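You operate a simulated robot arm through the tools that you are given. There is no shell and no other tool.

You run a simulated robot arm. Do the job below in one go: nothing can be reset, and whatever is moved stays where it is left.

Task
Lower the smoker's hood, brush the soot off its top, raise it again.
Fine: use the black brush and put it back on the steel tub's bars before the hood goes up. Set down upright: brush. What is to be rubbed or washed off counts as gone when no trace of it is left.

The check looks at the end state, three seconds after you hand in, the way a careful person would. Anything else that was tipped, shoved, dropped, spilled or broken makes it a failure.

Robot
A 6-joint arm with a two-finger parallel gripper, fixed in place. Base frame: the origin is at the foot of the arm, x ahead of it, y to its left, z up. Lengths are in mm, angles in rad, forces in N, time in s.
Its first joint turns from -2.897 to 2.897 rad. Payload 3.43 kg.
Tool frame: the origin (TCP) lies between the finger pads and is the grasp point; the fingertips stand 34 mm ahead of it; z points along the fingers, y is the line along which they close. Largest opening 128 mm; finger width 24, thickness 12; the body of the gripper, 48 by 130 mm, starts 96 mm behind the TCP.
Orientation is told as [roll, pitch, yaw] about the base's x, y, z axes, in that order, counted from this pose: with the fingers straight down and closing along the base's y, the tool's x points along the base's -x, its y along +y and its z along -z.

Tools
- The arm moves only by the tool nudge_tool. Its arguments are lists of equal length, an entry for each row: "linear": the shift along the base's x, y, z in mm, a list of three; "delta_rot": the turn, a rotation vector about the base's x, y, z in rad, a list of three; "gripper": the closure, from 0 (fully open) to 1 (shut). In form: {"linear": [[tx, ty, tz], ...], "delta_rot": [[rx, ry, rz], ...], "gripper": [gripper, ...]}. A call has 1 to 20 rows; each row is the pose to reach, as a shift and turn from the pose commanded when the call began. Each row takes 0.2 s and may step no farther than 50 mm and 0.15 rad from the row before; otherwise, or with a gripper value out of range, the whole call is refused. A pose out of reach is approached as far as the arm can. The call stops where the force on the tool passes 70 N (or 10 N more than at its start, if that is more) or the arm is blocked; 0.2 s more then pass. The fingers move at their own pace (about 153 mm/s each) and stop on an object; they squeeze with about 36 N. The grip force told is the motor's: it shows also when the fingers shut on nothing. Time passes only in rows, and 0.2 s behind the last, so rows that repeat a pose let the fingers close. The reply holds the time, the measured pose of the TCP, the force on the tool along the base axes, the opening and the grip force, in the units named above and with some noise, with the torque about the TCP (base axes, N m) and any sound that the robot's microphone picked up.
- Cameras (640 x 400 px; columns grow to the right, rows downward): "scene" is fixed at [214.9, 646.1, 1481.4]; the picture's right is [-0.98, -0.18, 0.00], its down [-0.08, 0.45, -0.89] and it looks along [0.16, -0.87, -0.46] (base axes); focal length 337 px, centre (320, 200). "wrist" rides on the gripper at [76, -11, -160] in the tool frame; the picture's right is [0.15, 0.99, 0.00], its down [-0.88, 0.13, -0.46] and it looks along [-0.45, 0.07, 0.89] (tool axes); focal length 234 px, centre (320, 200). There is no depth. A picture from a camera that has moved, and an enlarged one, comes with that camera's place and axes in the base frame and with its lens. The place of the scene camera against the robot may be out by one fixed shift of up to 12 mm in any direction.
- capture(camera): a new picture of that camera. It takes no simulated time.
- inspect(camera, box): a new picture of the part [left, top, right, bottom] of that camera's present view, enlarged. It takes no simulated time.
- close_job(): hands the job in; it is judged then, once.

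Nothing tells you positions but the pictures and the camera data. Unless the task says otherwise, let go and move clear before handing in.

The tools are called after "Call:" as name(argument=value, ...) on one line, values as JSON. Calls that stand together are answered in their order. nudge_tool: Moves the arm, as the interface text tells. Its arguments: {"type":"object","properties":{"linear":{"type":"array","items":{"type":"array","items":{"type":"number"}}},"delta_rot":{"type":"array","items":{"type":"array","items":{"type":"number"}}},"gripper":{"type":"array","items":{"type":"number"}}},"required":["linear","delta_rot","gripper"]} The other tools are called the same way: capture (camera) takes a picture; inspect (camera, box) takes an enlarged picture of a part of a camera's view; close_job () hands the job in.

At the start:

```text
time: 0.0
position: [462.1, -502.6, 1143.3]
orientation: [0.001, 0.0, 0.001]
contact_force: [-0.1, 0.1, -0.8]
moment: [0.0, 0.01, 0.03]
finger_gap: 128.0
gripper_force: 0.0
```

scene: 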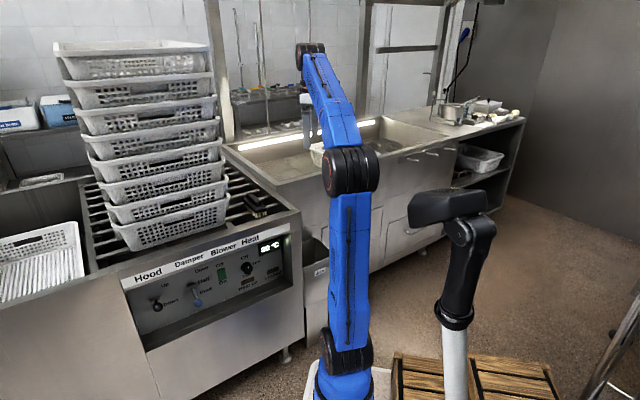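
wrist: 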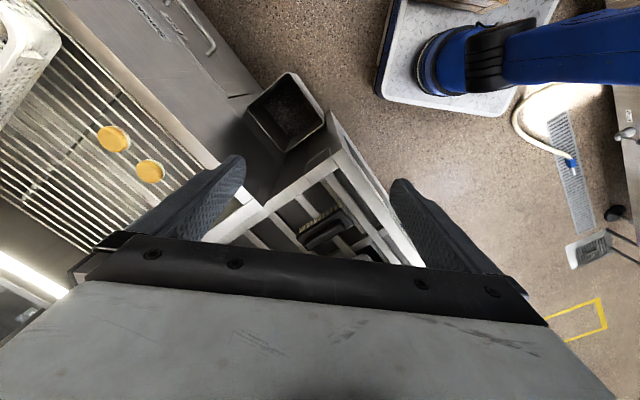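

I see a smoker cabinet or counter with a control panel (Hood Up/Down, Damper, Blower, Heat), stacked baskets and a steel tub with bars. I will look closer before I move anything.

Call:
inspect(camera="scene", box=[100, 180, 340, 330])

Call:
inspect(camera="scene", box=[200, 0, 540, 210])

Call:
inspect(camera="wrist", box=[180, 60, 460, 280])

Call:
inspect(camera="scene", box=[380, 150, 640, 400])

```text
2.67 times, centred on (220, 255) of scene
camera zoom: at [214.9, 646.1, 1481.4], right [-0.98, -0.18, 0.0], down [-0.08, 0.45, -0.89], along [0.16, -0.87, -0.46], focal length 900 px, centre (587, 53)
```

zoom: 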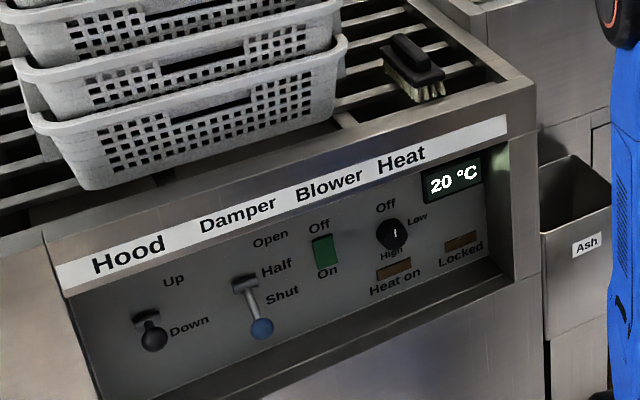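

```text
1.88 times, centred on (370, 105) of scene
camera zoom: at [214.9, 646.1, 1481.4], right [-0.98, -0.18, 0.0], down [-0.08, 0.45, -0.89], along [0.16, -0.87, -0.46], focal length 635 px, centre (226, 379)
```

zoom: 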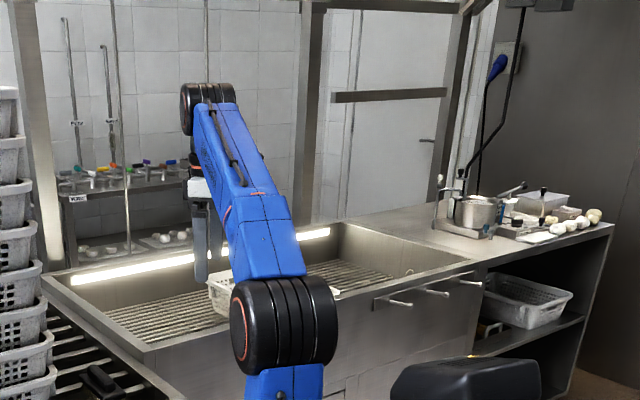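

```text
1.82 times, centred on (320, 170) of wrist
camera zoom: at [386.6, -515.5, 1302.8], right [-0.15, 0.99, 0.0], down [0.88, 0.13, 0.46], along [0.45, 0.07, -0.89], focal length 426 px, centre (320, 254)
```

zoom: 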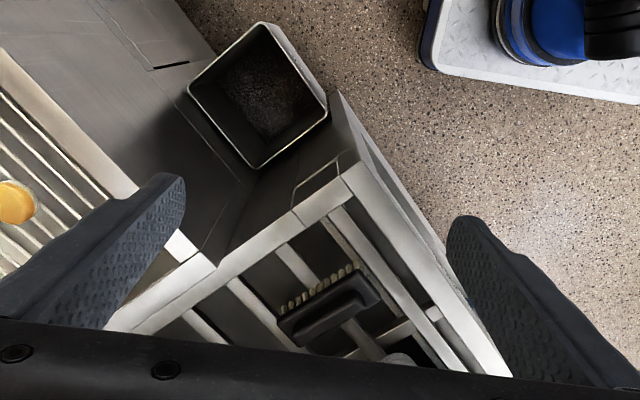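

```text
1.60 times, centred on (510, 275) of scene
camera zoom: at [214.9, 646.1, 1481.4], right [-0.98, -0.18, 0.0], down [-0.08, 0.45, -0.89], along [0.16, -0.87, -0.46], focal length 540 px, centre (16, 80)
```

zoom: 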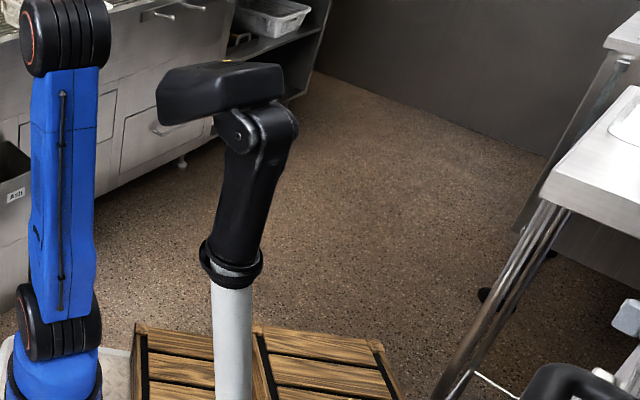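

The brush sits on the bars of the smoker tub near (674, -460, 860), and the panel with the Hood lever faces +y. I'll make a small upward move to confirm how the arm appears in view and to get a better look around.

Call:
nudge_tool(linear=[[0, 0, 40], [0, 40, 80], [0, 80, 100]], delta_rot=[[0, 0, 0], [0, 0, 0], [0, 0, 0]], gripper=[0, 0, 0])

Call:
capture(camera="scene")

Call:
capture(camera="wrist")

```text
refused: row 2 steps farther than a row can; nothing moved
```

```text
taken
```

scene: 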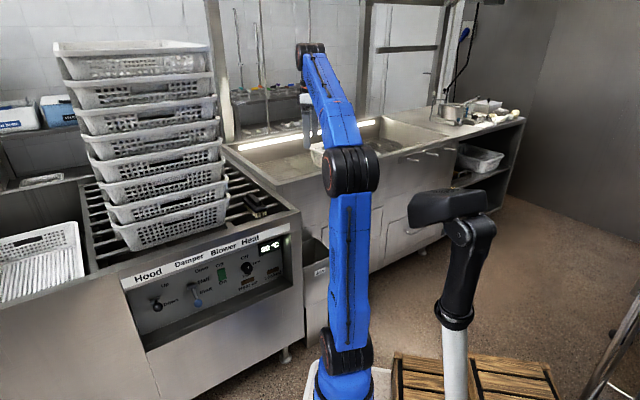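

```text
taken
camera wrist: at [386.6, -515.5, 1302.8], right [-0.15, 0.99, 0.0], down [0.88, 0.13, 0.46], along [0.45, 0.07, -0.89], focal length 234 px, centre (320, 200)
```

wrist: 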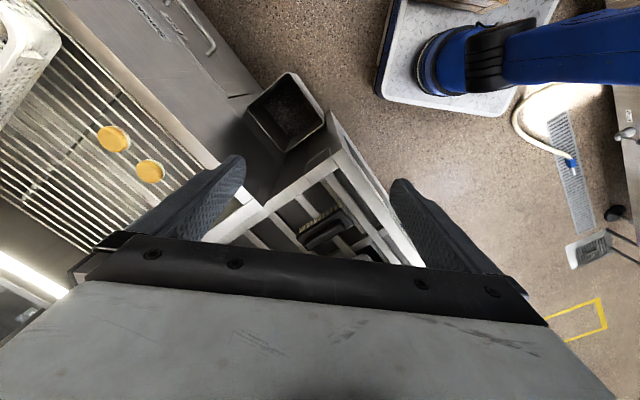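

That step was over 50 mm, so nothing moved. I'll repeat it with smaller steps and see what changes.

Call:
nudge_tool(linear=[[0, 0, 30], [0, 30, 60], [0, 60, 90]], delta_rot=[[0, 0, 0], [0, 0, 0], [0, 0, 0]], gripper=[0, 0, 0])

Call:
capture(camera="scene")

Call:
capture(camera="wrist")

```text
time: 0.8
position: [463.5, -444.2, 1178.1]
orientation: [-0.016, -0.008, 0.001]
contact_force: [0.6, -0.3, -0.3]
moment: [0.12, 0.06, 0.04]
finger_gap: 127.8
gripper_force: 0.0
out of reach, approached as far as the arm can: row 1, 2, 3
```

```text
taken
```

scene: 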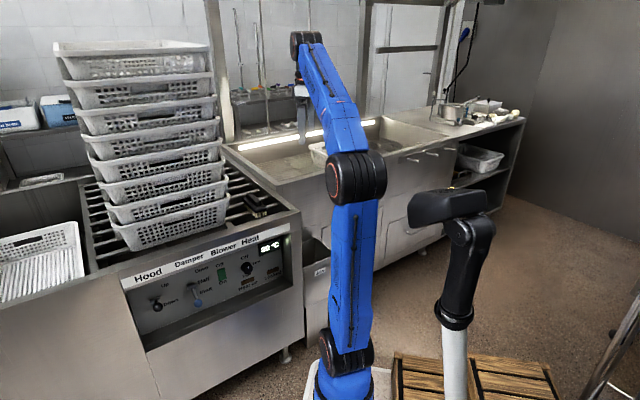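

```text
taken
camera wrist: at [386.6, -452.0, 1337.1], right [-0.15, 0.99, -0.02], down [0.88, 0.14, 0.46], along [0.46, 0.05, -0.89], focal length 234 px, centre (320, 200)
```

wrist: 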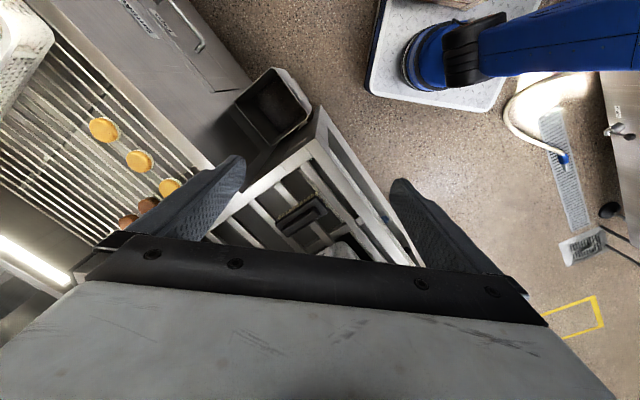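

The blue arm is confirmed as ours, and it tops out near z 1180 here. The hood itself isn't visible yet, so I'll enlarge the likely places.

Call:
inspect(camera="scene", box=[190, 0, 400, 130])

Call:
inspect(camera="wrist", box=[0, 0, 320, 200])

Call:
inspect(camera="scene", box=[340, 0, 540, 125])

Call:
inspect(camera="wrist", box=[200, 140, 440, 290])

Call:
inspect(camera="scene", box=[110, 220, 300, 340])

```text
3.05 times, centred on (295, 65) of scene
camera zoom: at [214.9, 646.1, 1481.4], right [-0.98, -0.18, 0.0], down [-0.08, 0.45, -0.89], along [0.16, -0.87, -0.46], focal length 1028 px, centre (396, 611)
```

zoom: 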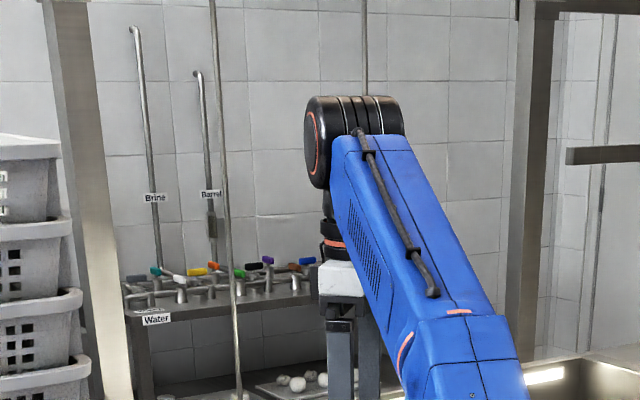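

```text
2.00 times, centred on (160, 100) of wrist
camera zoom: at [386.6, -452.0, 1337.1], right [-0.15, 0.99, -0.02], down [0.88, 0.14, 0.46], along [0.46, 0.05, -0.89], focal length 468 px, centre (640, 400)
```

zoom: 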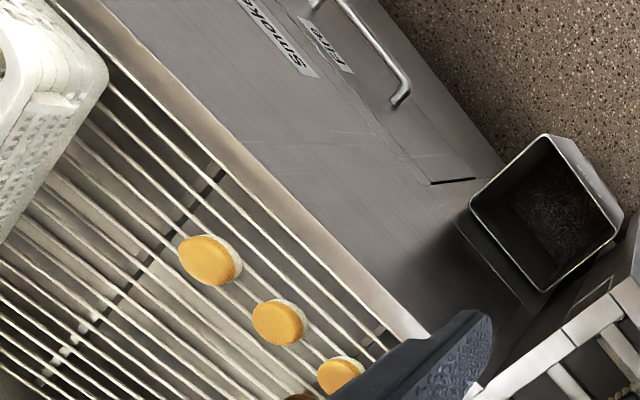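

```text
3.20 times, centred on (440, 62) of scene
camera zoom: at [214.9, 646.1, 1481.4], right [-0.98, -0.18, 0.0], down [-0.08, 0.45, -0.89], along [0.16, -0.87, -0.46], focal length 1079 px, centre (-64, 640)
```

zoom: 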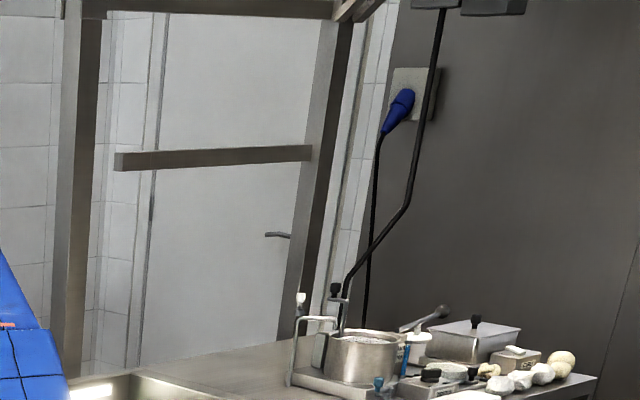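

```text
2.67 times, centred on (320, 215) of wrist
camera zoom: at [386.6, -452.0, 1337.1], right [-0.15, 0.99, -0.02], down [0.88, 0.14, 0.46], along [0.46, 0.05, -0.89], focal length 624 px, centre (320, 160)
```

zoom: 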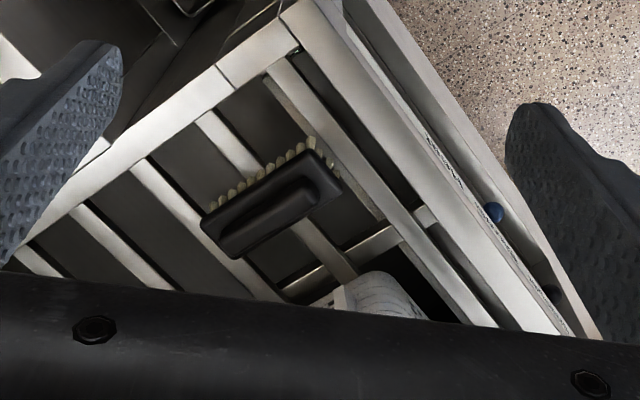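

```text
3.33 times, centred on (205, 280) of scene
camera zoom: at [214.9, 646.1, 1481.4], right [-0.98, -0.18, 0.0], down [-0.08, 0.45, -0.89], along [0.16, -0.87, -0.46], focal length 1124 px, centre (703, -67)
```

zoom: 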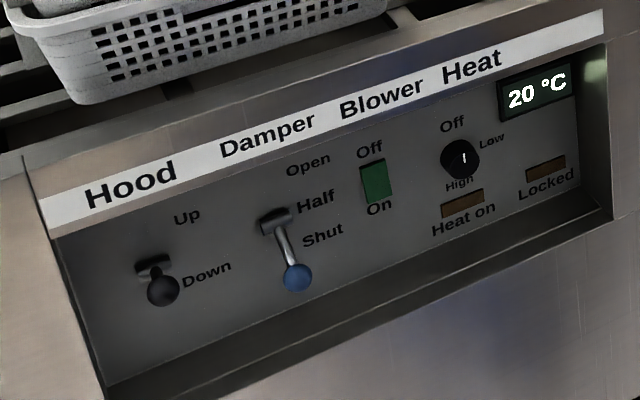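

The cabinet with cheeses on its bars is labelled "Smoker", and its hood hangs above the camera's view, presumably guided by the posts. I'll tilt the tool to look toward -y and up to find the hood.

Call:
nudge_tool(linear=[[0, 5, -10], [0, 10, -20], [0, 15, -30], [0, 20, -40], [0, 25, -50], [0, 30, -60], [0, 35, -70], [0, 40, -80], [0, 45, -90], [0, 50, -100], [0, 50, -100], [0, 50, -100], [0, 50, -100], [0, 50, -100]], delta_rot=[[-0.0773, -0.0773, -0.0918], [-0.1546, -0.1546, -0.1836], [-0.2319, -0.2319, -0.2754], [-0.3093, -0.3093, -0.3672], [-0.3866, -0.3866, -0.459], [-0.4639, -0.4639, -0.5508], [-0.5412, -0.5412, -0.6426], [-0.6185, -0.6185, -0.7345], [-0.6958, -0.6958, -0.8263], [-0.7731, -0.7731, -0.9181], [-0.8505, -0.8505, -1.0099], [-0.9278, -0.9278, -1.1017], [-1.0051, -1.0051, -1.1935], [-1.0824, -1.0824, -1.2853]], gripper=[0, 0, 0, 0, 0, 0, 0, 0, 0, 0, 0, 0, 0, 0])

Call:
capture(camera="wrist")

Call:
capture(camera="scene")

```text
time: 3.8
position: [462.8, -392.2, 1080.1]
orientation: [0.005, -1.403, -1.576]
contact_force: [0.0, -0.7, 0.1]
moment: [0.0, -0.01, 0.05]
finger_gap: 128.0
gripper_force: 0.1
```

```text
taken
camera wrist: at [451.4, -223.7, 1031.1], right [0.99, 0.02, -0.14], down [0.13, 0.3, 0.94], along [0.07, -0.95, 0.3], focal length 234 px, centre (320, 200)
```

wrist: 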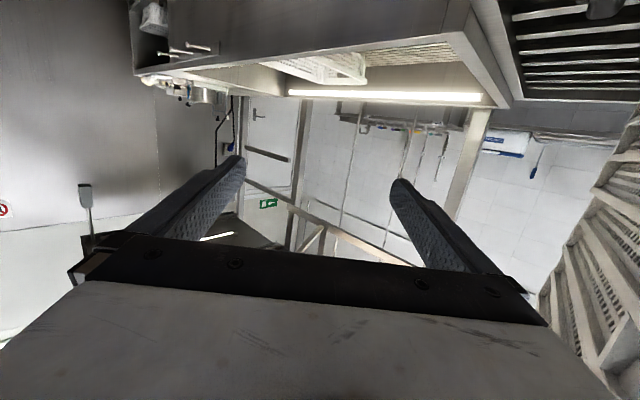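

```text
taken
```

scene: 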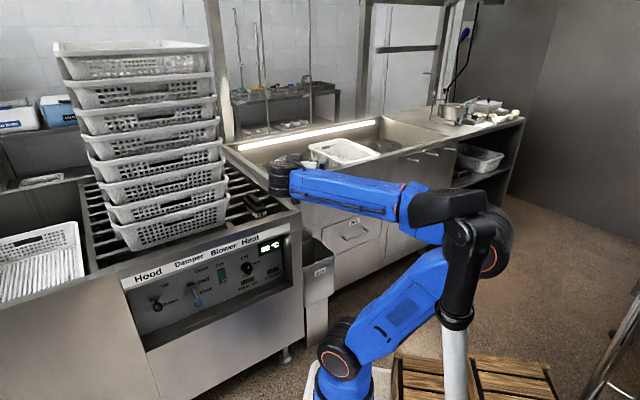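

The picture is upside down, with posts and a frame holding something dark above the smoker, but the gripper body blocks the upward view. I'll tilt further up to see it.

Call:
nudge_tool(linear=[[0, -20, 10], [0, -40, 20], [0, -60, 30], [0, -80, 40], [0, -80, 40]], delta_rot=[[-0.13, 0, 0], [-0.26, 0, 0], [-0.39, 0, 0], [-0.52, 0, 0], [-0.65, 0, 0]], gripper=[0, 0, 0, 0, 0])

Call:
capture(camera="wrist")

Call:
capture(camera="scene")

```text
time: 5.0
position: [461.5, -474.5, 1119.8]
orientation: [-3.141, -1.091, 1.568]
contact_force: [0.8, 0.0, 0.1]
moment: [0.02, 0.01, 0.01]
finger_gap: 127.8
gripper_force: 0.0
```

```text
taken
camera wrist: at [451.2, -368.9, 977.9], right [0.99, -0.07, -0.13], down [0.13, 0.81, 0.57], along [0.07, -0.58, 0.81], focal length 234 px, centre (320, 200)
```

wrist: 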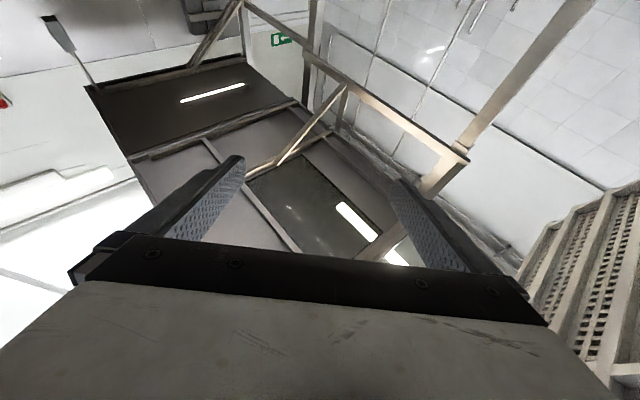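

```text
taken
```

scene: 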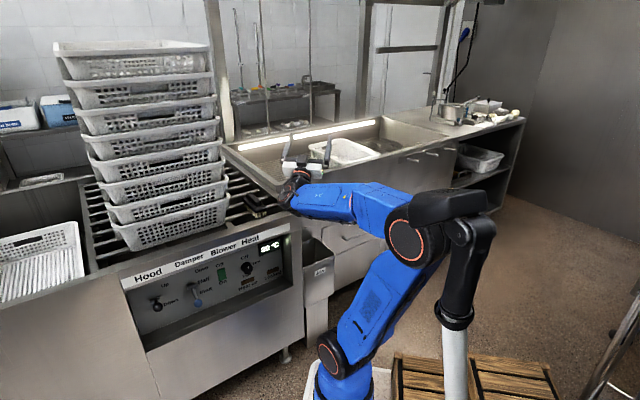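

A framed structure with dark panels is overhead. I'll enlarge it to make out the hood.

Call:
inspect(camera="wrist", box=[80, 0, 500, 270])

Call:
inspect(camera="wrist", box=[240, 120, 480, 270])

```text
1.48 times, centred on (290, 135) of wrist
camera zoom: at [451.2, -368.9, 977.9], right [0.99, -0.07, -0.13], down [0.13, 0.81, 0.57], along [0.07, -0.58, 0.81], focal length 347 px, centre (364, 296)
```

zoom: 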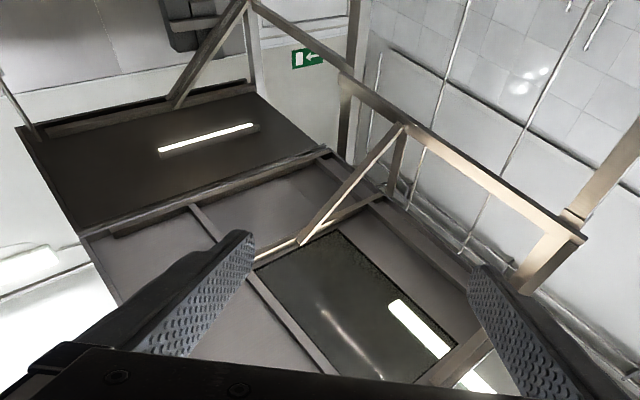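

```text
2.67 times, centred on (360, 195) of wrist
camera zoom: at [451.2, -368.9, 977.9], right [0.99, -0.07, -0.13], down [0.13, 0.81, 0.57], along [0.07, -0.58, 0.81], focal length 624 px, centre (213, 213)
```

zoom: 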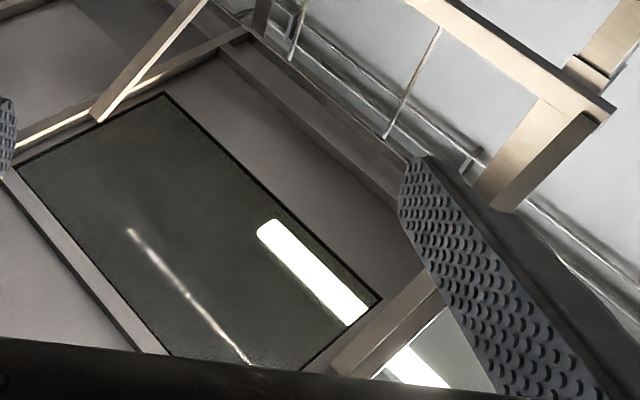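

The hood is a dark panel high above the smoker, around (520, -950), and the panel faces the base at 45°. Before moving to the panel I want to locate the black-headed pole near the arm's elbow, so I'll return to tool-down first.

Call:
nudge_tool(linear=[[5, 0, 0], [10, 0, 0], [15, 0, 0], [20, 0, 0], [25, 0, 0], [30, 0, 0], [35, 0, 0], [40, 0, 0], [45, 0, 0], [50, 0, 0], [55, 0, 0], [60, 0, 0], [60, 0, 0], [60, 0, 0]], delta_rot=[[0.146, 0, 0], [0.292, 0, 0], [0.438, 0, 0], [0.584, 0, 0], [0.73, 0, 0], [0.876, 0, 0], [1.022, 0, 0], [1.168, 0, 0], [1.314, 0, 0], [1.46, 0, 0], [1.606, 0, 0], [1.752, 0, 0], [1.898, 0, 0], [2.045, 0, 0]], gripper=[0, 0, 0, 0, 0, 0, 0, 0, 0, 0, 0, 0, 0, 0])

Call:
capture(camera="wrist")

Call:
capture(camera="scene")

```text
time: 8.0
position: [521.6, -474.5, 1118.8]
orientation: [0.0, -0.003, -1.569]
contact_force: [0.1, 1.0, 0.0]
moment: [-0.07, -0.04, 0.03]
finger_gap: 128.0
gripper_force: 0.0
```

```text
taken
camera wrist: at [511.2, -398.2, 1277.8], right [0.99, 0.15, 0.0], down [0.13, -0.88, 0.46], along [0.07, -0.45, -0.89], focal length 234 px, centre (320, 200)
```

wrist: 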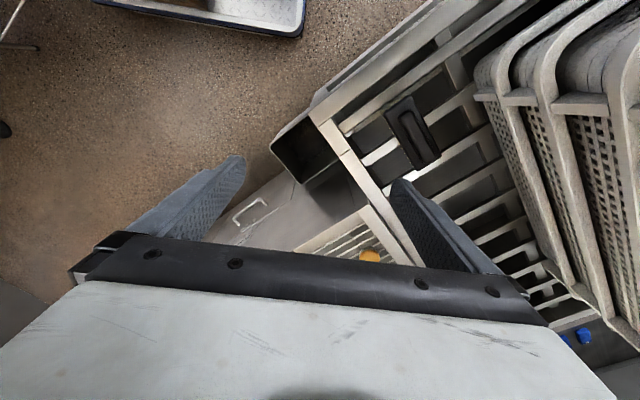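

```text
taken
```

scene: 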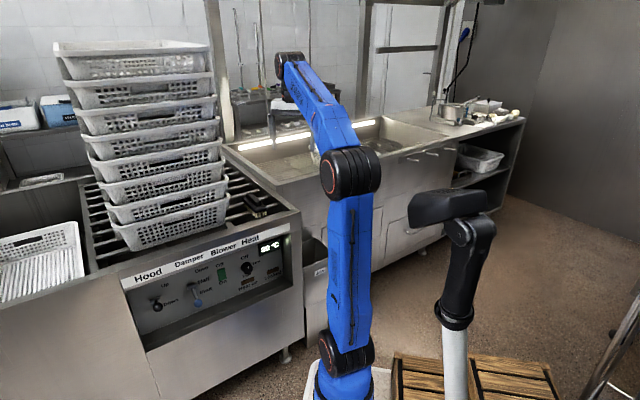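

Tool-down is restored and the brush is visible on the bars. Now I'll tilt the tool back toward the base side to locate the pole.

Call:
nudge_tool(linear=[[-8, 0, -5], [-16, 0, -10], [-24, 0, -15], [-32, 0, -20], [-40, 0, -25], [-40, 0, -30], [-40, 0, -35], [-40, 0, -40], [-40, 0, -40]], delta_rot=[[0.1104, 0.0457, 0.0789], [0.2207, 0.0914, 0.1579], [0.3311, 0.1372, 0.2368], [0.4415, 0.1829, 0.3157], [0.5518, 0.2286, 0.3947], [0.6622, 0.2743, 0.4736], [0.7726, 0.3201, 0.5525], [0.8829, 0.3658, 0.6315], [0.9933, 0.4115, 0.7104]], gripper=[0, 0, 0, 0, 0, 0, 0, 0, 0])

Call:
capture(camera="wrist")

Call:
capture(camera="scene")

```text
time: 10.0
position: [414.2, -457.7, 830.0]
orientation: [-0.037, 0.944, -0.831]
contact_force: [-16.5, 17.4, 15.4]
moment: [-0.05, -1.77, 1.99]
finger_gap: 128.4
gripper_force: 0.2
out of reach, approached as far as the arm can: row 2, 3, 4, 5, 6, 7, 8, 9
stopped in row 9: the force on the tool passed its limit at 105 N (the readings are from after the stop); the commanded pose is now the measured one
```

```text
taken
camera wrist: at [468.8, -526.2, 984.7], right [0.65, 0.75, 0.1], down [0.7, -0.55, -0.45], along [-0.28, 0.36, -0.89], focal length 234 px, centre (320, 200)
```

wrist: 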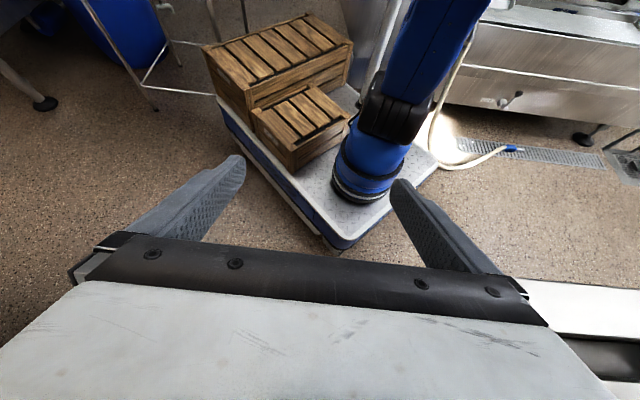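

```text
taken
```

scene: 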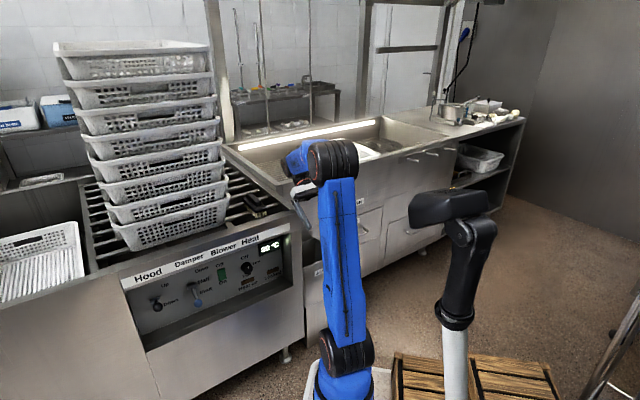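

The arm ran out of reach with that tilt and drifted low, and something touched with about 105 N. I'll look closely at where contact is before backing off.

Call:
inspect(camera="scene", box=[220, 110, 420, 235])

Call:
inspect(camera="wrist", box=[440, 200, 640, 325])

```text
3.20 times, centred on (320, 172) of scene
camera zoom: at [214.9, 646.1, 1481.4], right [-0.98, -0.18, 0.0], down [-0.08, 0.45, -0.89], along [0.16, -0.87, -0.46], focal length 1079 px, centre (320, 288)
```

zoom: 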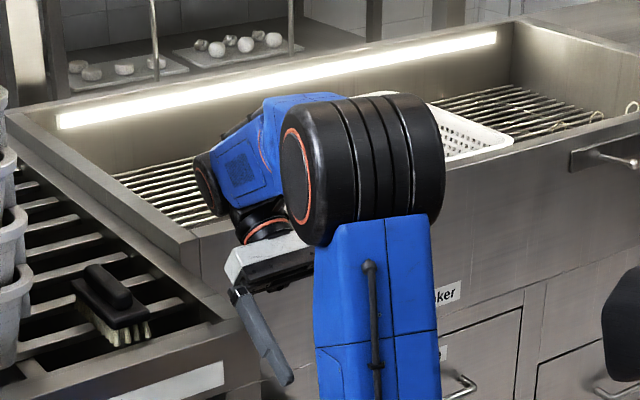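

```text
3.20 times, centred on (540, 262) of wrist
camera zoom: at [468.8, -526.2, 984.7], right [0.65, 0.75, 0.1], down [0.7, -0.55, -0.45], along [-0.28, 0.36, -0.89], focal length 749 px, centre (-384, 0)
```

zoom: 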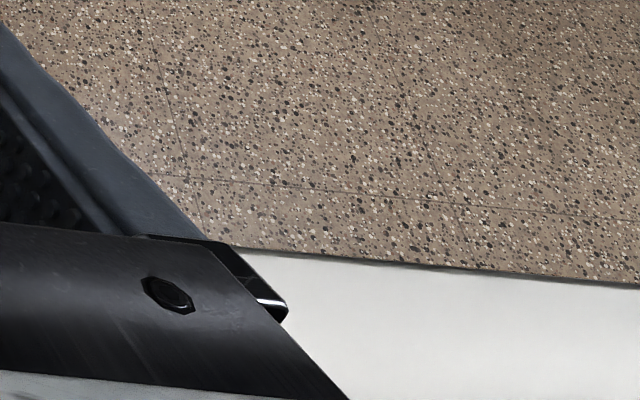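

The wrist is pressing on the smoker's steel front rim, and nothing loose is involved. I'll back off up and toward the base.

Call:
nudge_tool(linear=[[-10, 10, 30], [-15, 15, 60], [-15, 15, 95], [-15, 15, 130]], delta_rot=[[0, 0, 0], [0, 0, 0], [-0.09, -0.09, 0], [-0.18, -0.18, 0]], gripper=[0, 0, 0, 0])

Call:
capture(camera="scene")

Call:
capture(camera="wrist")

```text
time: 11.0
position: [399.3, -445.6, 920.0]
orientation: [-0.024, 0.683, -0.819]
contact_force: [0.4, -0.4, 0.0]
moment: [0.06, 0.04, -0.01]
finger_gap: 128.0
gripper_force: 0.1
out of reach, approached as far as the arm can: row 1, 2, 3, 4
```

```text
taken
```

scene: 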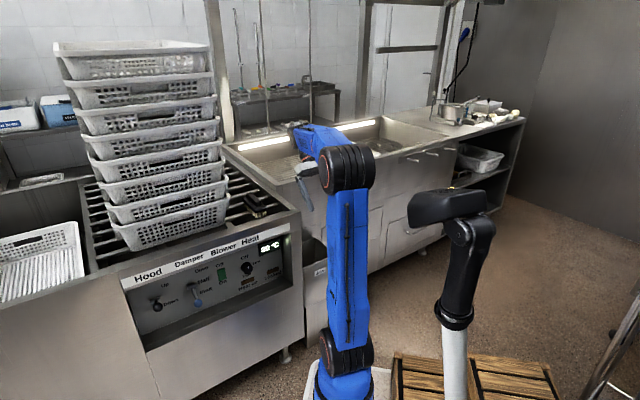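

```text
taken
camera wrist: at [423.9, -483.2, 1091.3], right [0.64, 0.77, 0.07], down [0.76, -0.61, -0.2], along [-0.11, 0.19, -0.98], focal length 234 px, centre (320, 200)
```

wrist: 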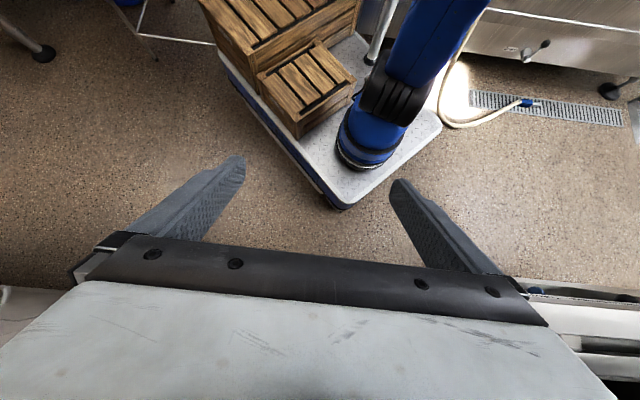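

Contact has cleared. Both the pole (near (30–100, 185)) and the arm (foot near (295, -110)) stand on the cart. I'll return to tool-down high up, then swing to the panel side with the elbow clear of the pole.

Call:
nudge_tool(linear=[[10, 5, 20], [20, 10, 50], [30, 15, 80], [40, 20, 110], [50, 25, 140]], delta_rot=[[-0.0976, -0.0976, 0], [-0.1952, -0.1952, 0], [-0.2928, -0.2928, 0], [-0.3904, -0.3904, 0], [-0.488, -0.488, 0]], gripper=[0, 0, 0, 0, 0])

```text
time: 12.2
position: [445.8, -423.8, 1063.2]
orientation: [-0.002, 0.001, -0.814]
contact_force: [0.4, 0.0, -0.5]
moment: [0.04, 0.02, -0.01]
finger_gap: 128.2
gripper_force: 0.1
```

Tool-down is restored at (446, -424, 1063). I'll now swing around to the panel side, staying high and clear of the basket stack.

Call:
nudge_tool(linear=[[19, 41, 10], [38, 81, 19], [57, 122, 29], [76, 163, 38], [95, 203, 48], [114, 244, 57], [126, 284, 53], [138, 324, 49], [150, 364, 45], [162, 404, 41], [174, 444, 37]], delta_rot=[[0, 0, 0], [0, 0, 0], [0, 0, 0], [0, 0, 0], [0, 0, 0], [0, 0, 0], [0, 0, 0], [0, 0, 0], [0, 0, 0], [0, 0, 0], [0, 0, 0]], gripper=[0, 0, 0, 0, 0, 0, 0, 0, 0, 0, 0])

Call:
capture(camera="scene")

Call:
capture(camera="wrist")

```text
time: 14.6
position: [616.0, 21.9, 1098.7]
orientation: [0.001, 0.0, -0.812]
contact_force: [-0.2, 0.3, 0.7]
moment: [0.04, -0.06, 0.02]
finger_gap: 128.1
gripper_force: 0.1
```

```text
taken
```

scene: 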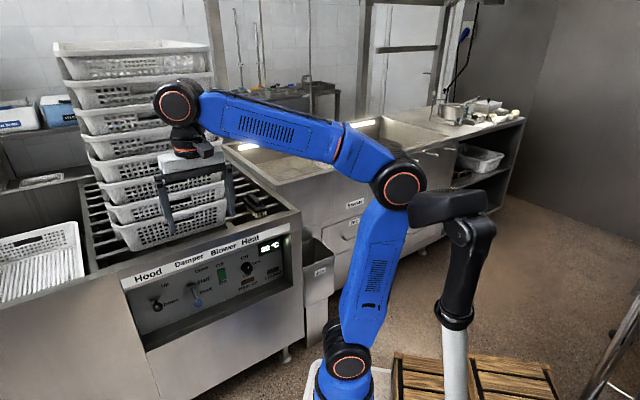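

```text
taken
camera wrist: at [556.4, 67.7, 1257.8], right [0.62, 0.79, 0.0], down [0.7, -0.55, 0.46], along [0.36, -0.28, -0.89], focal length 234 px, centre (320, 200)
```

wrist: 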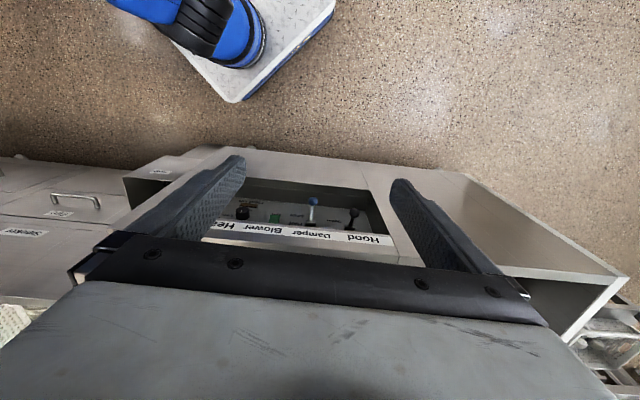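

I triangulate the Hood lever ball at about (890, -69, 660). I'll come down with the tool tilted toward the panel for a straight view.

Call:
nudge_tool(linear=[[9, 6, -36], [18, 11, -71], [27, 16, -107], [37, 22, -142], [46, 27, -178], [55, 33, -213], [64, 38, -249]], delta_rot=[[-0.1037, -0.0983, 0], [-0.2074, -0.1966, 0], [-0.3111, -0.2949, 0], [-0.4149, -0.3931, 0], [-0.5186, -0.4914, 0], [-0.6223, -0.5897, 0], [-0.726, -0.688, 0]], gripper=[0, 0, 0, 0, 0, 0, 0])

Call:
capture(camera="wrist")

Call:
capture(camera="scene")

```text
time: 16.2
position: [677.7, 61.0, 849.1]
orientation: [0.004, -1.002, -0.816]
contact_force: [0.6, 0.7, -0.2]
moment: [0.03, 0.0, 0.03]
finger_gap: 127.9
gripper_force: 0.2
```

```text
taken
camera wrist: at [550.2, 178.9, 870.2], right [0.66, 0.74, -0.12], down [0.16, 0.02, 0.99], along [0.73, -0.67, -0.1], focal length 234 px, centre (320, 200)
```

wrist: 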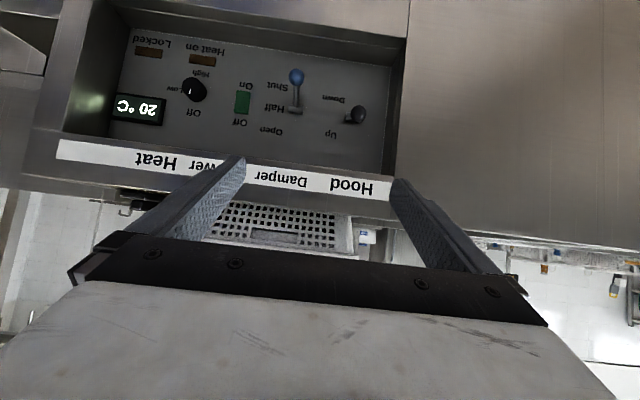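

```text
taken
```

scene: 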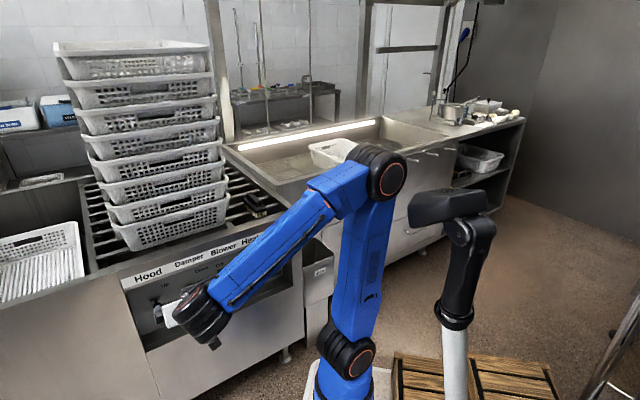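

Call:
inspect(camera="wrist", box=[220, 40, 420, 165])

Call:
inspect(camera="wrist", box=[40, 20, 280, 170])

```text
3.20 times, centred on (320, 102) of wrist
camera zoom: at [550.2, 178.9, 870.2], right [0.66, 0.74, -0.12], down [0.16, 0.02, 0.99], along [0.73, -0.67, -0.1], focal length 749 px, centre (320, 512)
```

zoom: 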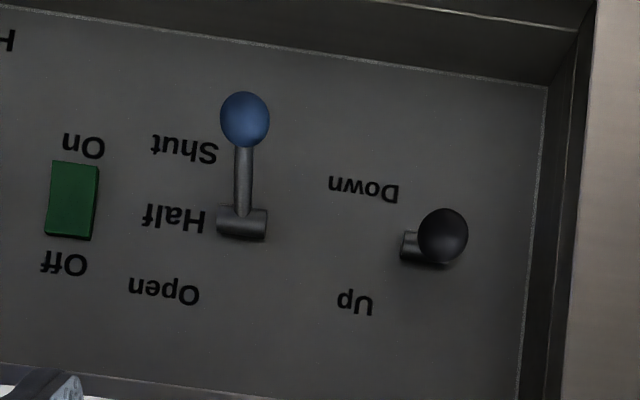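

```text
2.67 times, centred on (160, 95) of wrist
camera zoom: at [550.2, 178.9, 870.2], right [0.66, 0.74, -0.12], down [0.16, 0.02, 0.99], along [0.73, -0.67, -0.1], focal length 624 px, centre (747, 480)
```

zoom: 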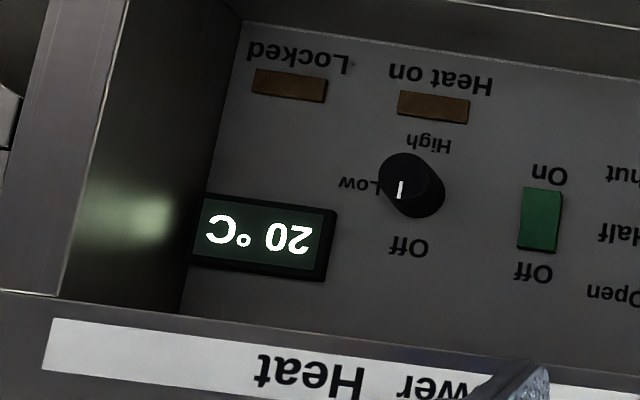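

The Damper points down to Shut, Heat is off, and the Hood lever is tilted up about 25° (Up), with its pivot near (935, -118, 632). I'll close the fingers and move in front of it, just above the ball.

Call:
nudge_tool(linear=[[29, -7, -32], [58, -13, -64], [88, -20, -95], [117, -27, -127], [117, -27, -127]], delta_rot=[[-0.0635, -0.06, 0], [-0.127, -0.12, 0], [-0.19, -0.18, 0], [-0.254, -0.241, 0], [-0.254, -0.241, 0]], gripper=[0.5, 1, 1, 1, 1])

Call:
capture(camera="wrist")

Call:
capture(camera="scene")

```text
time: 17.4
position: [797.8, 37.1, 725.2]
orientation: [0.006, -1.35, -0.818]
contact_force: [0.3, 0.4, -0.3]
moment: [-0.02, 0.01, 0.0]
finger_gap: 0.1
gripper_force: 33.3
```

```text
taken
camera wrist: at [672.7, 153.2, 684.8], right [0.7, 0.7, -0.14], down [-0.08, 0.27, 0.96], along [0.71, -0.66, 0.25], focal length 234 px, centre (320, 200)
```

wrist: 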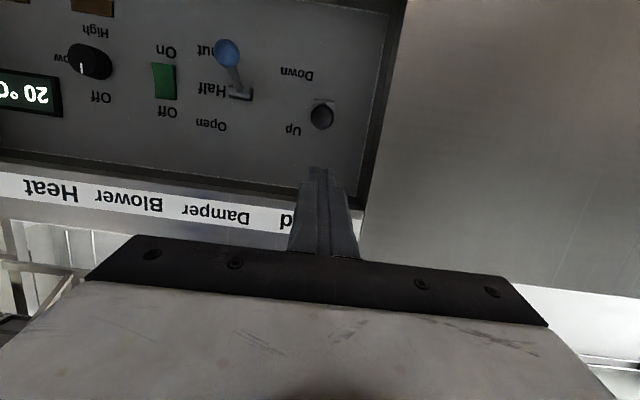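

```text
taken
```

scene: 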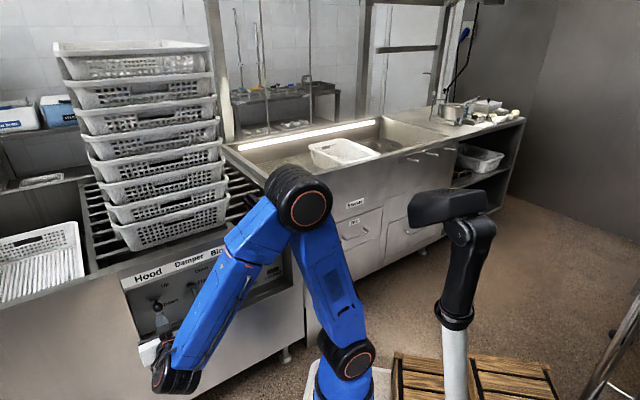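

The ball position is confirmed at (890, -67, 659). I'll slide the closed fingers in over it, staying above it.

Call:
nudge_tool(linear=[[26, -29, 0], [52, -58, 0], [77, -88, 0], [77, -88, -15]], delta_rot=[[0, 0, 0], [0, 0, 0], [0, 0, 0], [0, 0, 0]], gripper=[1, 1, 1, 1])

Call:
capture(camera="wrist")

```text
time: 18.4
position: [877.8, -53.3, 708.8]
orientation: [0.005, -1.352, -0.816]
contact_force: [0.6, -0.7, -0.4]
moment: [0.0, -0.02, -0.02]
finger_gap: 0.0
gripper_force: 33.4
```

```text
taken
camera wrist: at [752.5, 63.2, 668.6], right [0.7, 0.7, -0.14], down [-0.08, 0.27, 0.96], along [0.71, -0.66, 0.25], focal length 234 px, centre (320, 200)
```

wrist: 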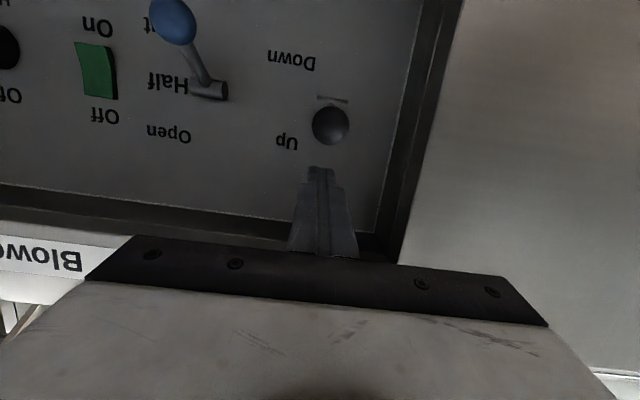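

The ball is just below and slightly right of the fingertips. I'll correct laterally and press down in steps.

Call:
nudge_tool(linear=[[6, 5, 0], [6, 5, -15], [6, 5, -25], [6, 5, -35], [6, 5, -45], [6, 5, -55]], delta_rot=[[0, 0, 0], [0, 0, 0], [0, 0, 0], [0, 0, 0], [0, 0, 0], [0, 0, 0]], gripper=[1, 1, 1, 1, 1, 1])

Call:
capture(camera="wrist")

Call:
capture(camera="scene")

```text
time: 19.8
position: [881.7, -48.6, 653.7]
orientation: [0.003, -1.352, -0.817]
contact_force: [0.3, -0.2, -0.2]
moment: [0.0, 0.05, -0.02]
finger_gap: 0.0
gripper_force: 33.0
```

```text
taken
camera wrist: at [754.8, 67.2, 613.7], right [0.7, 0.7, -0.14], down [-0.08, 0.27, 0.96], along [0.71, -0.66, 0.25], focal length 234 px, centre (320, 200)
```

wrist: 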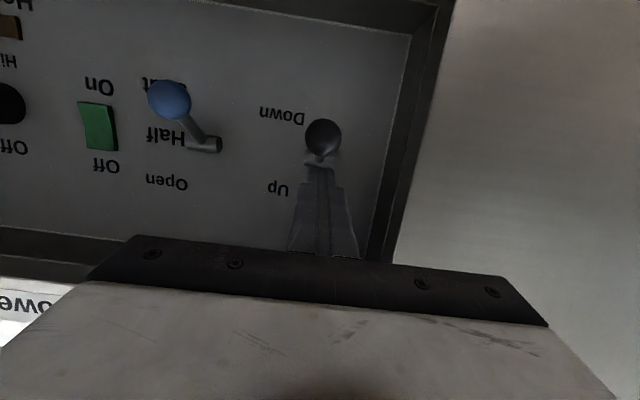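

```text
taken
```

scene: 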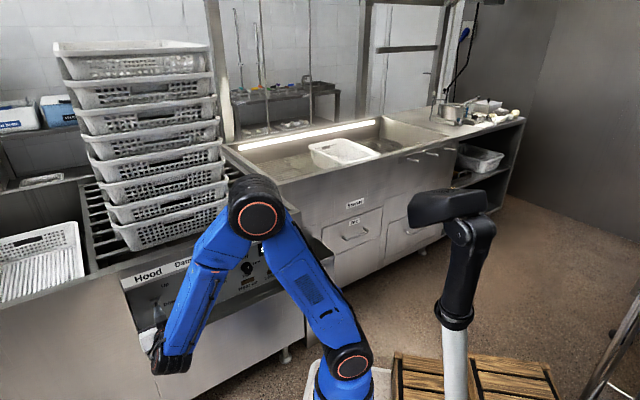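

The ball has moved down to z≈612, below the finger. I'll wait briefly to see whether the hood is moving.

Call:
nudge_tool(linear=[[0, 0, 0], [0, 0, 0], [0, 0, 0], [0, 0, 0], [0, 0, 0]], delta_rot=[[0, 0, 0], [0, 0, 0], [0, 0, 0], [0, 0, 0], [0, 0, 0]], gripper=[1, 1, 1, 1, 1])

Call:
capture(camera="scene")

Call:
inspect(camera="wrist", box=[220, 60, 420, 185])

```text
time: 21.0
position: [880.8, -49.4, 654.1]
orientation: [0.002, -1.351, -0.814]
contact_force: [0.8, -1.0, 0.8]
moment: [0.0, 0.02, 0.01]
finger_gap: 0.0
gripper_force: 32.8
```

```text
taken
```

scene: 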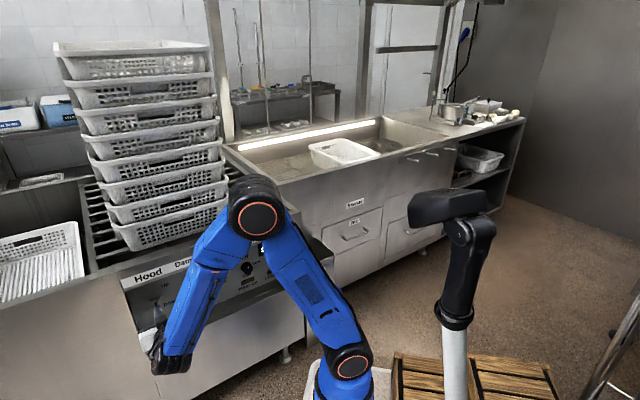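

```text
3.20 times, centred on (320, 122) of wrist
camera zoom: at [754.8, 67.3, 613.8], right [0.7, 0.7, -0.14], down [-0.08, 0.27, 0.96], along [0.71, -0.66, 0.25], focal length 749 px, centre (320, 448)
```

zoom: 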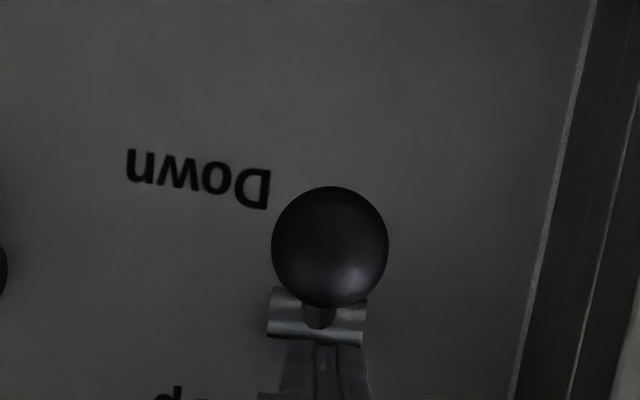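

The lever is a little below horizontal and the hood isn't in sight yet. I'll press further, until the lever's stop.

Call:
nudge_tool(linear=[[0, 0, -8], [0, 0, -16], [0, 0, -22], [0, 0, -22]], delta_rot=[[0, 0, 0], [0, 0, 0], [0, 0, 0], [0, 0, 0]], gripper=[1, 1, 1, 1])

Call:
capture(camera="scene")

Call:
inspect(camera="wrist", box=[220, 60, 420, 185])

```text
time: 21.7
position: [881.3, -49.4, 644.6]
orientation: [0.044, -1.364, -0.856]
contact_force: [3.1, -5.1, 20.4]
moment: [-0.49, -0.38, 0.06]
finger_gap: 0.1
gripper_force: 33.2
stopped in row 3: the force on the tool passed its limit at 82 N (the readings are from after the stop); the commanded pose is now the measured one
```

```text
taken
```

scene: 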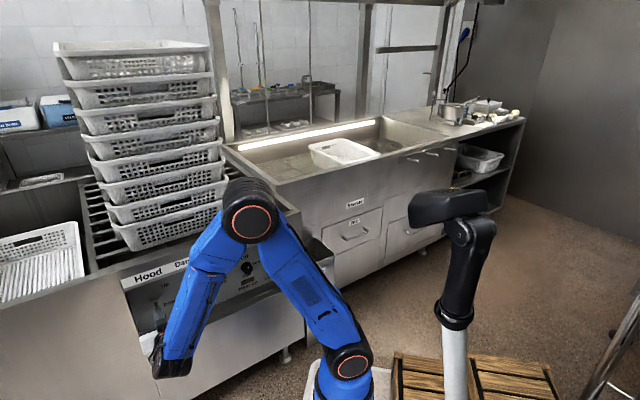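

```text
3.20 times, centred on (320, 122) of wrist
camera zoom: at [756.8, 67.9, 601.6], right [0.7, 0.7, -0.13], down [-0.09, 0.28, 0.96], along [0.71, -0.66, 0.26], focal length 749 px, centre (320, 448)
```

zoom: 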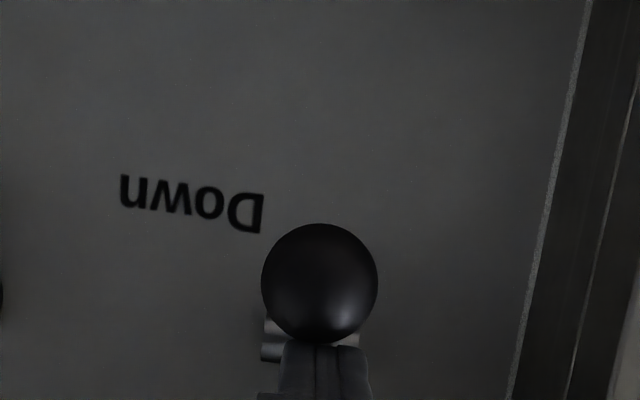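

The lever is firmly on its lower stop, so it is in Down. I'll back off and wait while watching for the hood.

Call:
nudge_tool(linear=[[0, 0, 10], [0, 0, 25], [-20, 20, 30], [-50, 52, 30], [-80, 84, 30], [-80, 84, 30], [-80, 84, 30]], delta_rot=[[0, 0, 0], [0, 0, 0], [0, 0, 0], [0, 0, 0], [0, 0, 0], [0, 0, 0], [0, 0, 0]], gripper=[1, 1, 1, 1, 1, 1, 1])

Call:
capture(camera="scene")

Call:
capture(camera="wrist")

```text
time: 23.3
position: [801.0, 36.7, 672.0]
orientation: [0.033, -1.362, -0.846]
contact_force: [-0.6, 0.2, -0.1]
moment: [0.02, 0.0, 0.01]
finger_gap: 0.0
gripper_force: 32.7
```

```text
taken
```

scene: 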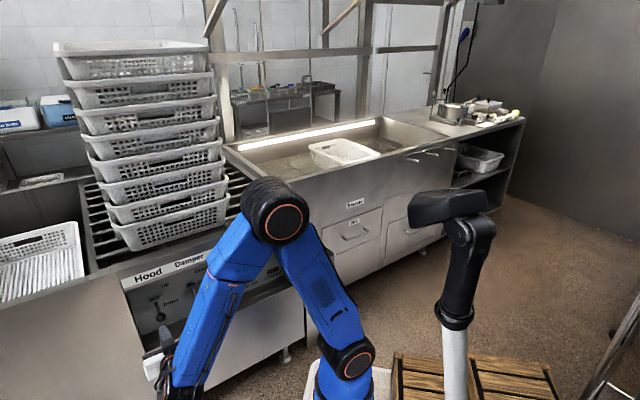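

```text
taken
camera wrist: at [675.7, 153.5, 630.2], right [0.7, 0.7, -0.14], down [-0.09, 0.28, 0.96], along [0.71, -0.66, 0.26], focal length 234 px, centre (320, 200)
```

wrist: 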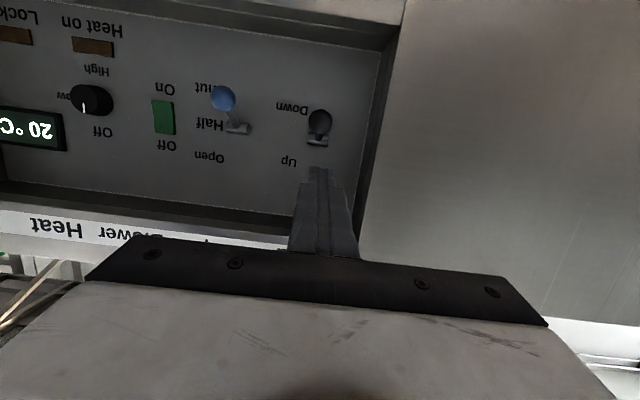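

The hood's frame is coming down into view. I'll keep waiting until it settles.

Call:
nudge_tool(linear=[[0, 0, 0], [0, 0, 0], [0, 0, 0], [0, 0, 0], [0, 0, 0], [0, 0, 0], [0, 0, 0], [0, 0, 0], [0, 0, 0], [0, 0, 0]], delta_rot=[[0, 0, 0], [0, 0, 0], [0, 0, 0], [0, 0, 0], [0, 0, 0], [0, 0, 0], [0, 0, 0], [0, 0, 0], [0, 0, 0], [0, 0, 0]], gripper=[1, 1, 1, 1, 1, 1, 1, 1, 1, 1])

Call:
capture(camera="scene")

```text
time: 25.5
position: [802.5, 37.9, 671.3]
orientation: [0.032, -1.36, -0.846]
contact_force: [-0.7, -0.5, -0.5]
moment: [-0.01, -0.05, 0.0]
finger_gap: 0.0
gripper_force: 33.5
```

```text
taken
```

scene: 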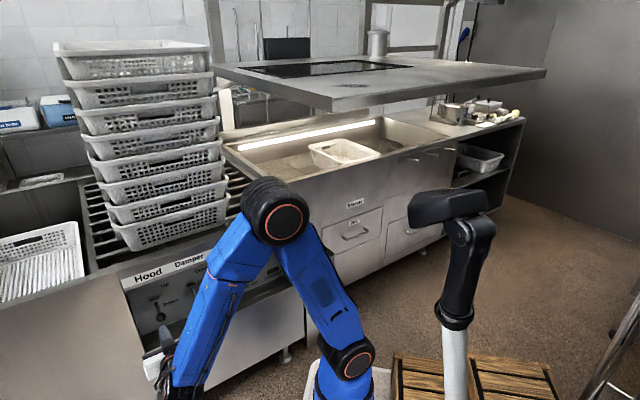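

The hood is a flat top plate with a glass window and a visible soot patch, and it is still descending. I'll wait more.

Call:
nudge_tool(linear=[[0, 0, 0], [0, 0, 0], [0, 0, 0], [0, 0, 0], [0, 0, 0], [0, 0, 0], [0, 0, 0], [0, 0, 0], [0, 0, 0], [0, 0, 0]], delta_rot=[[0, 0, 0], [0, 0, 0], [0, 0, 0], [0, 0, 0], [0, 0, 0], [0, 0, 0], [0, 0, 0], [0, 0, 0], [0, 0, 0], [0, 0, 0]], gripper=[1, 1, 1, 1, 1, 1, 1, 1, 1, 1])

Call:
capture(camera="scene")

```text
time: 27.7
position: [802.1, 37.8, 672.3]
orientation: [0.032, -1.36, -0.847]
contact_force: [0.1, -0.6, 0.4]
moment: [0.0, 0.02, -0.01]
finger_gap: 0.0
gripper_force: 32.8
```

```text
taken
```

scene: 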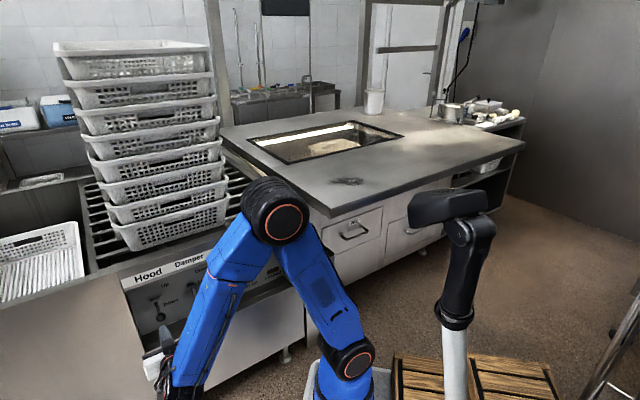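

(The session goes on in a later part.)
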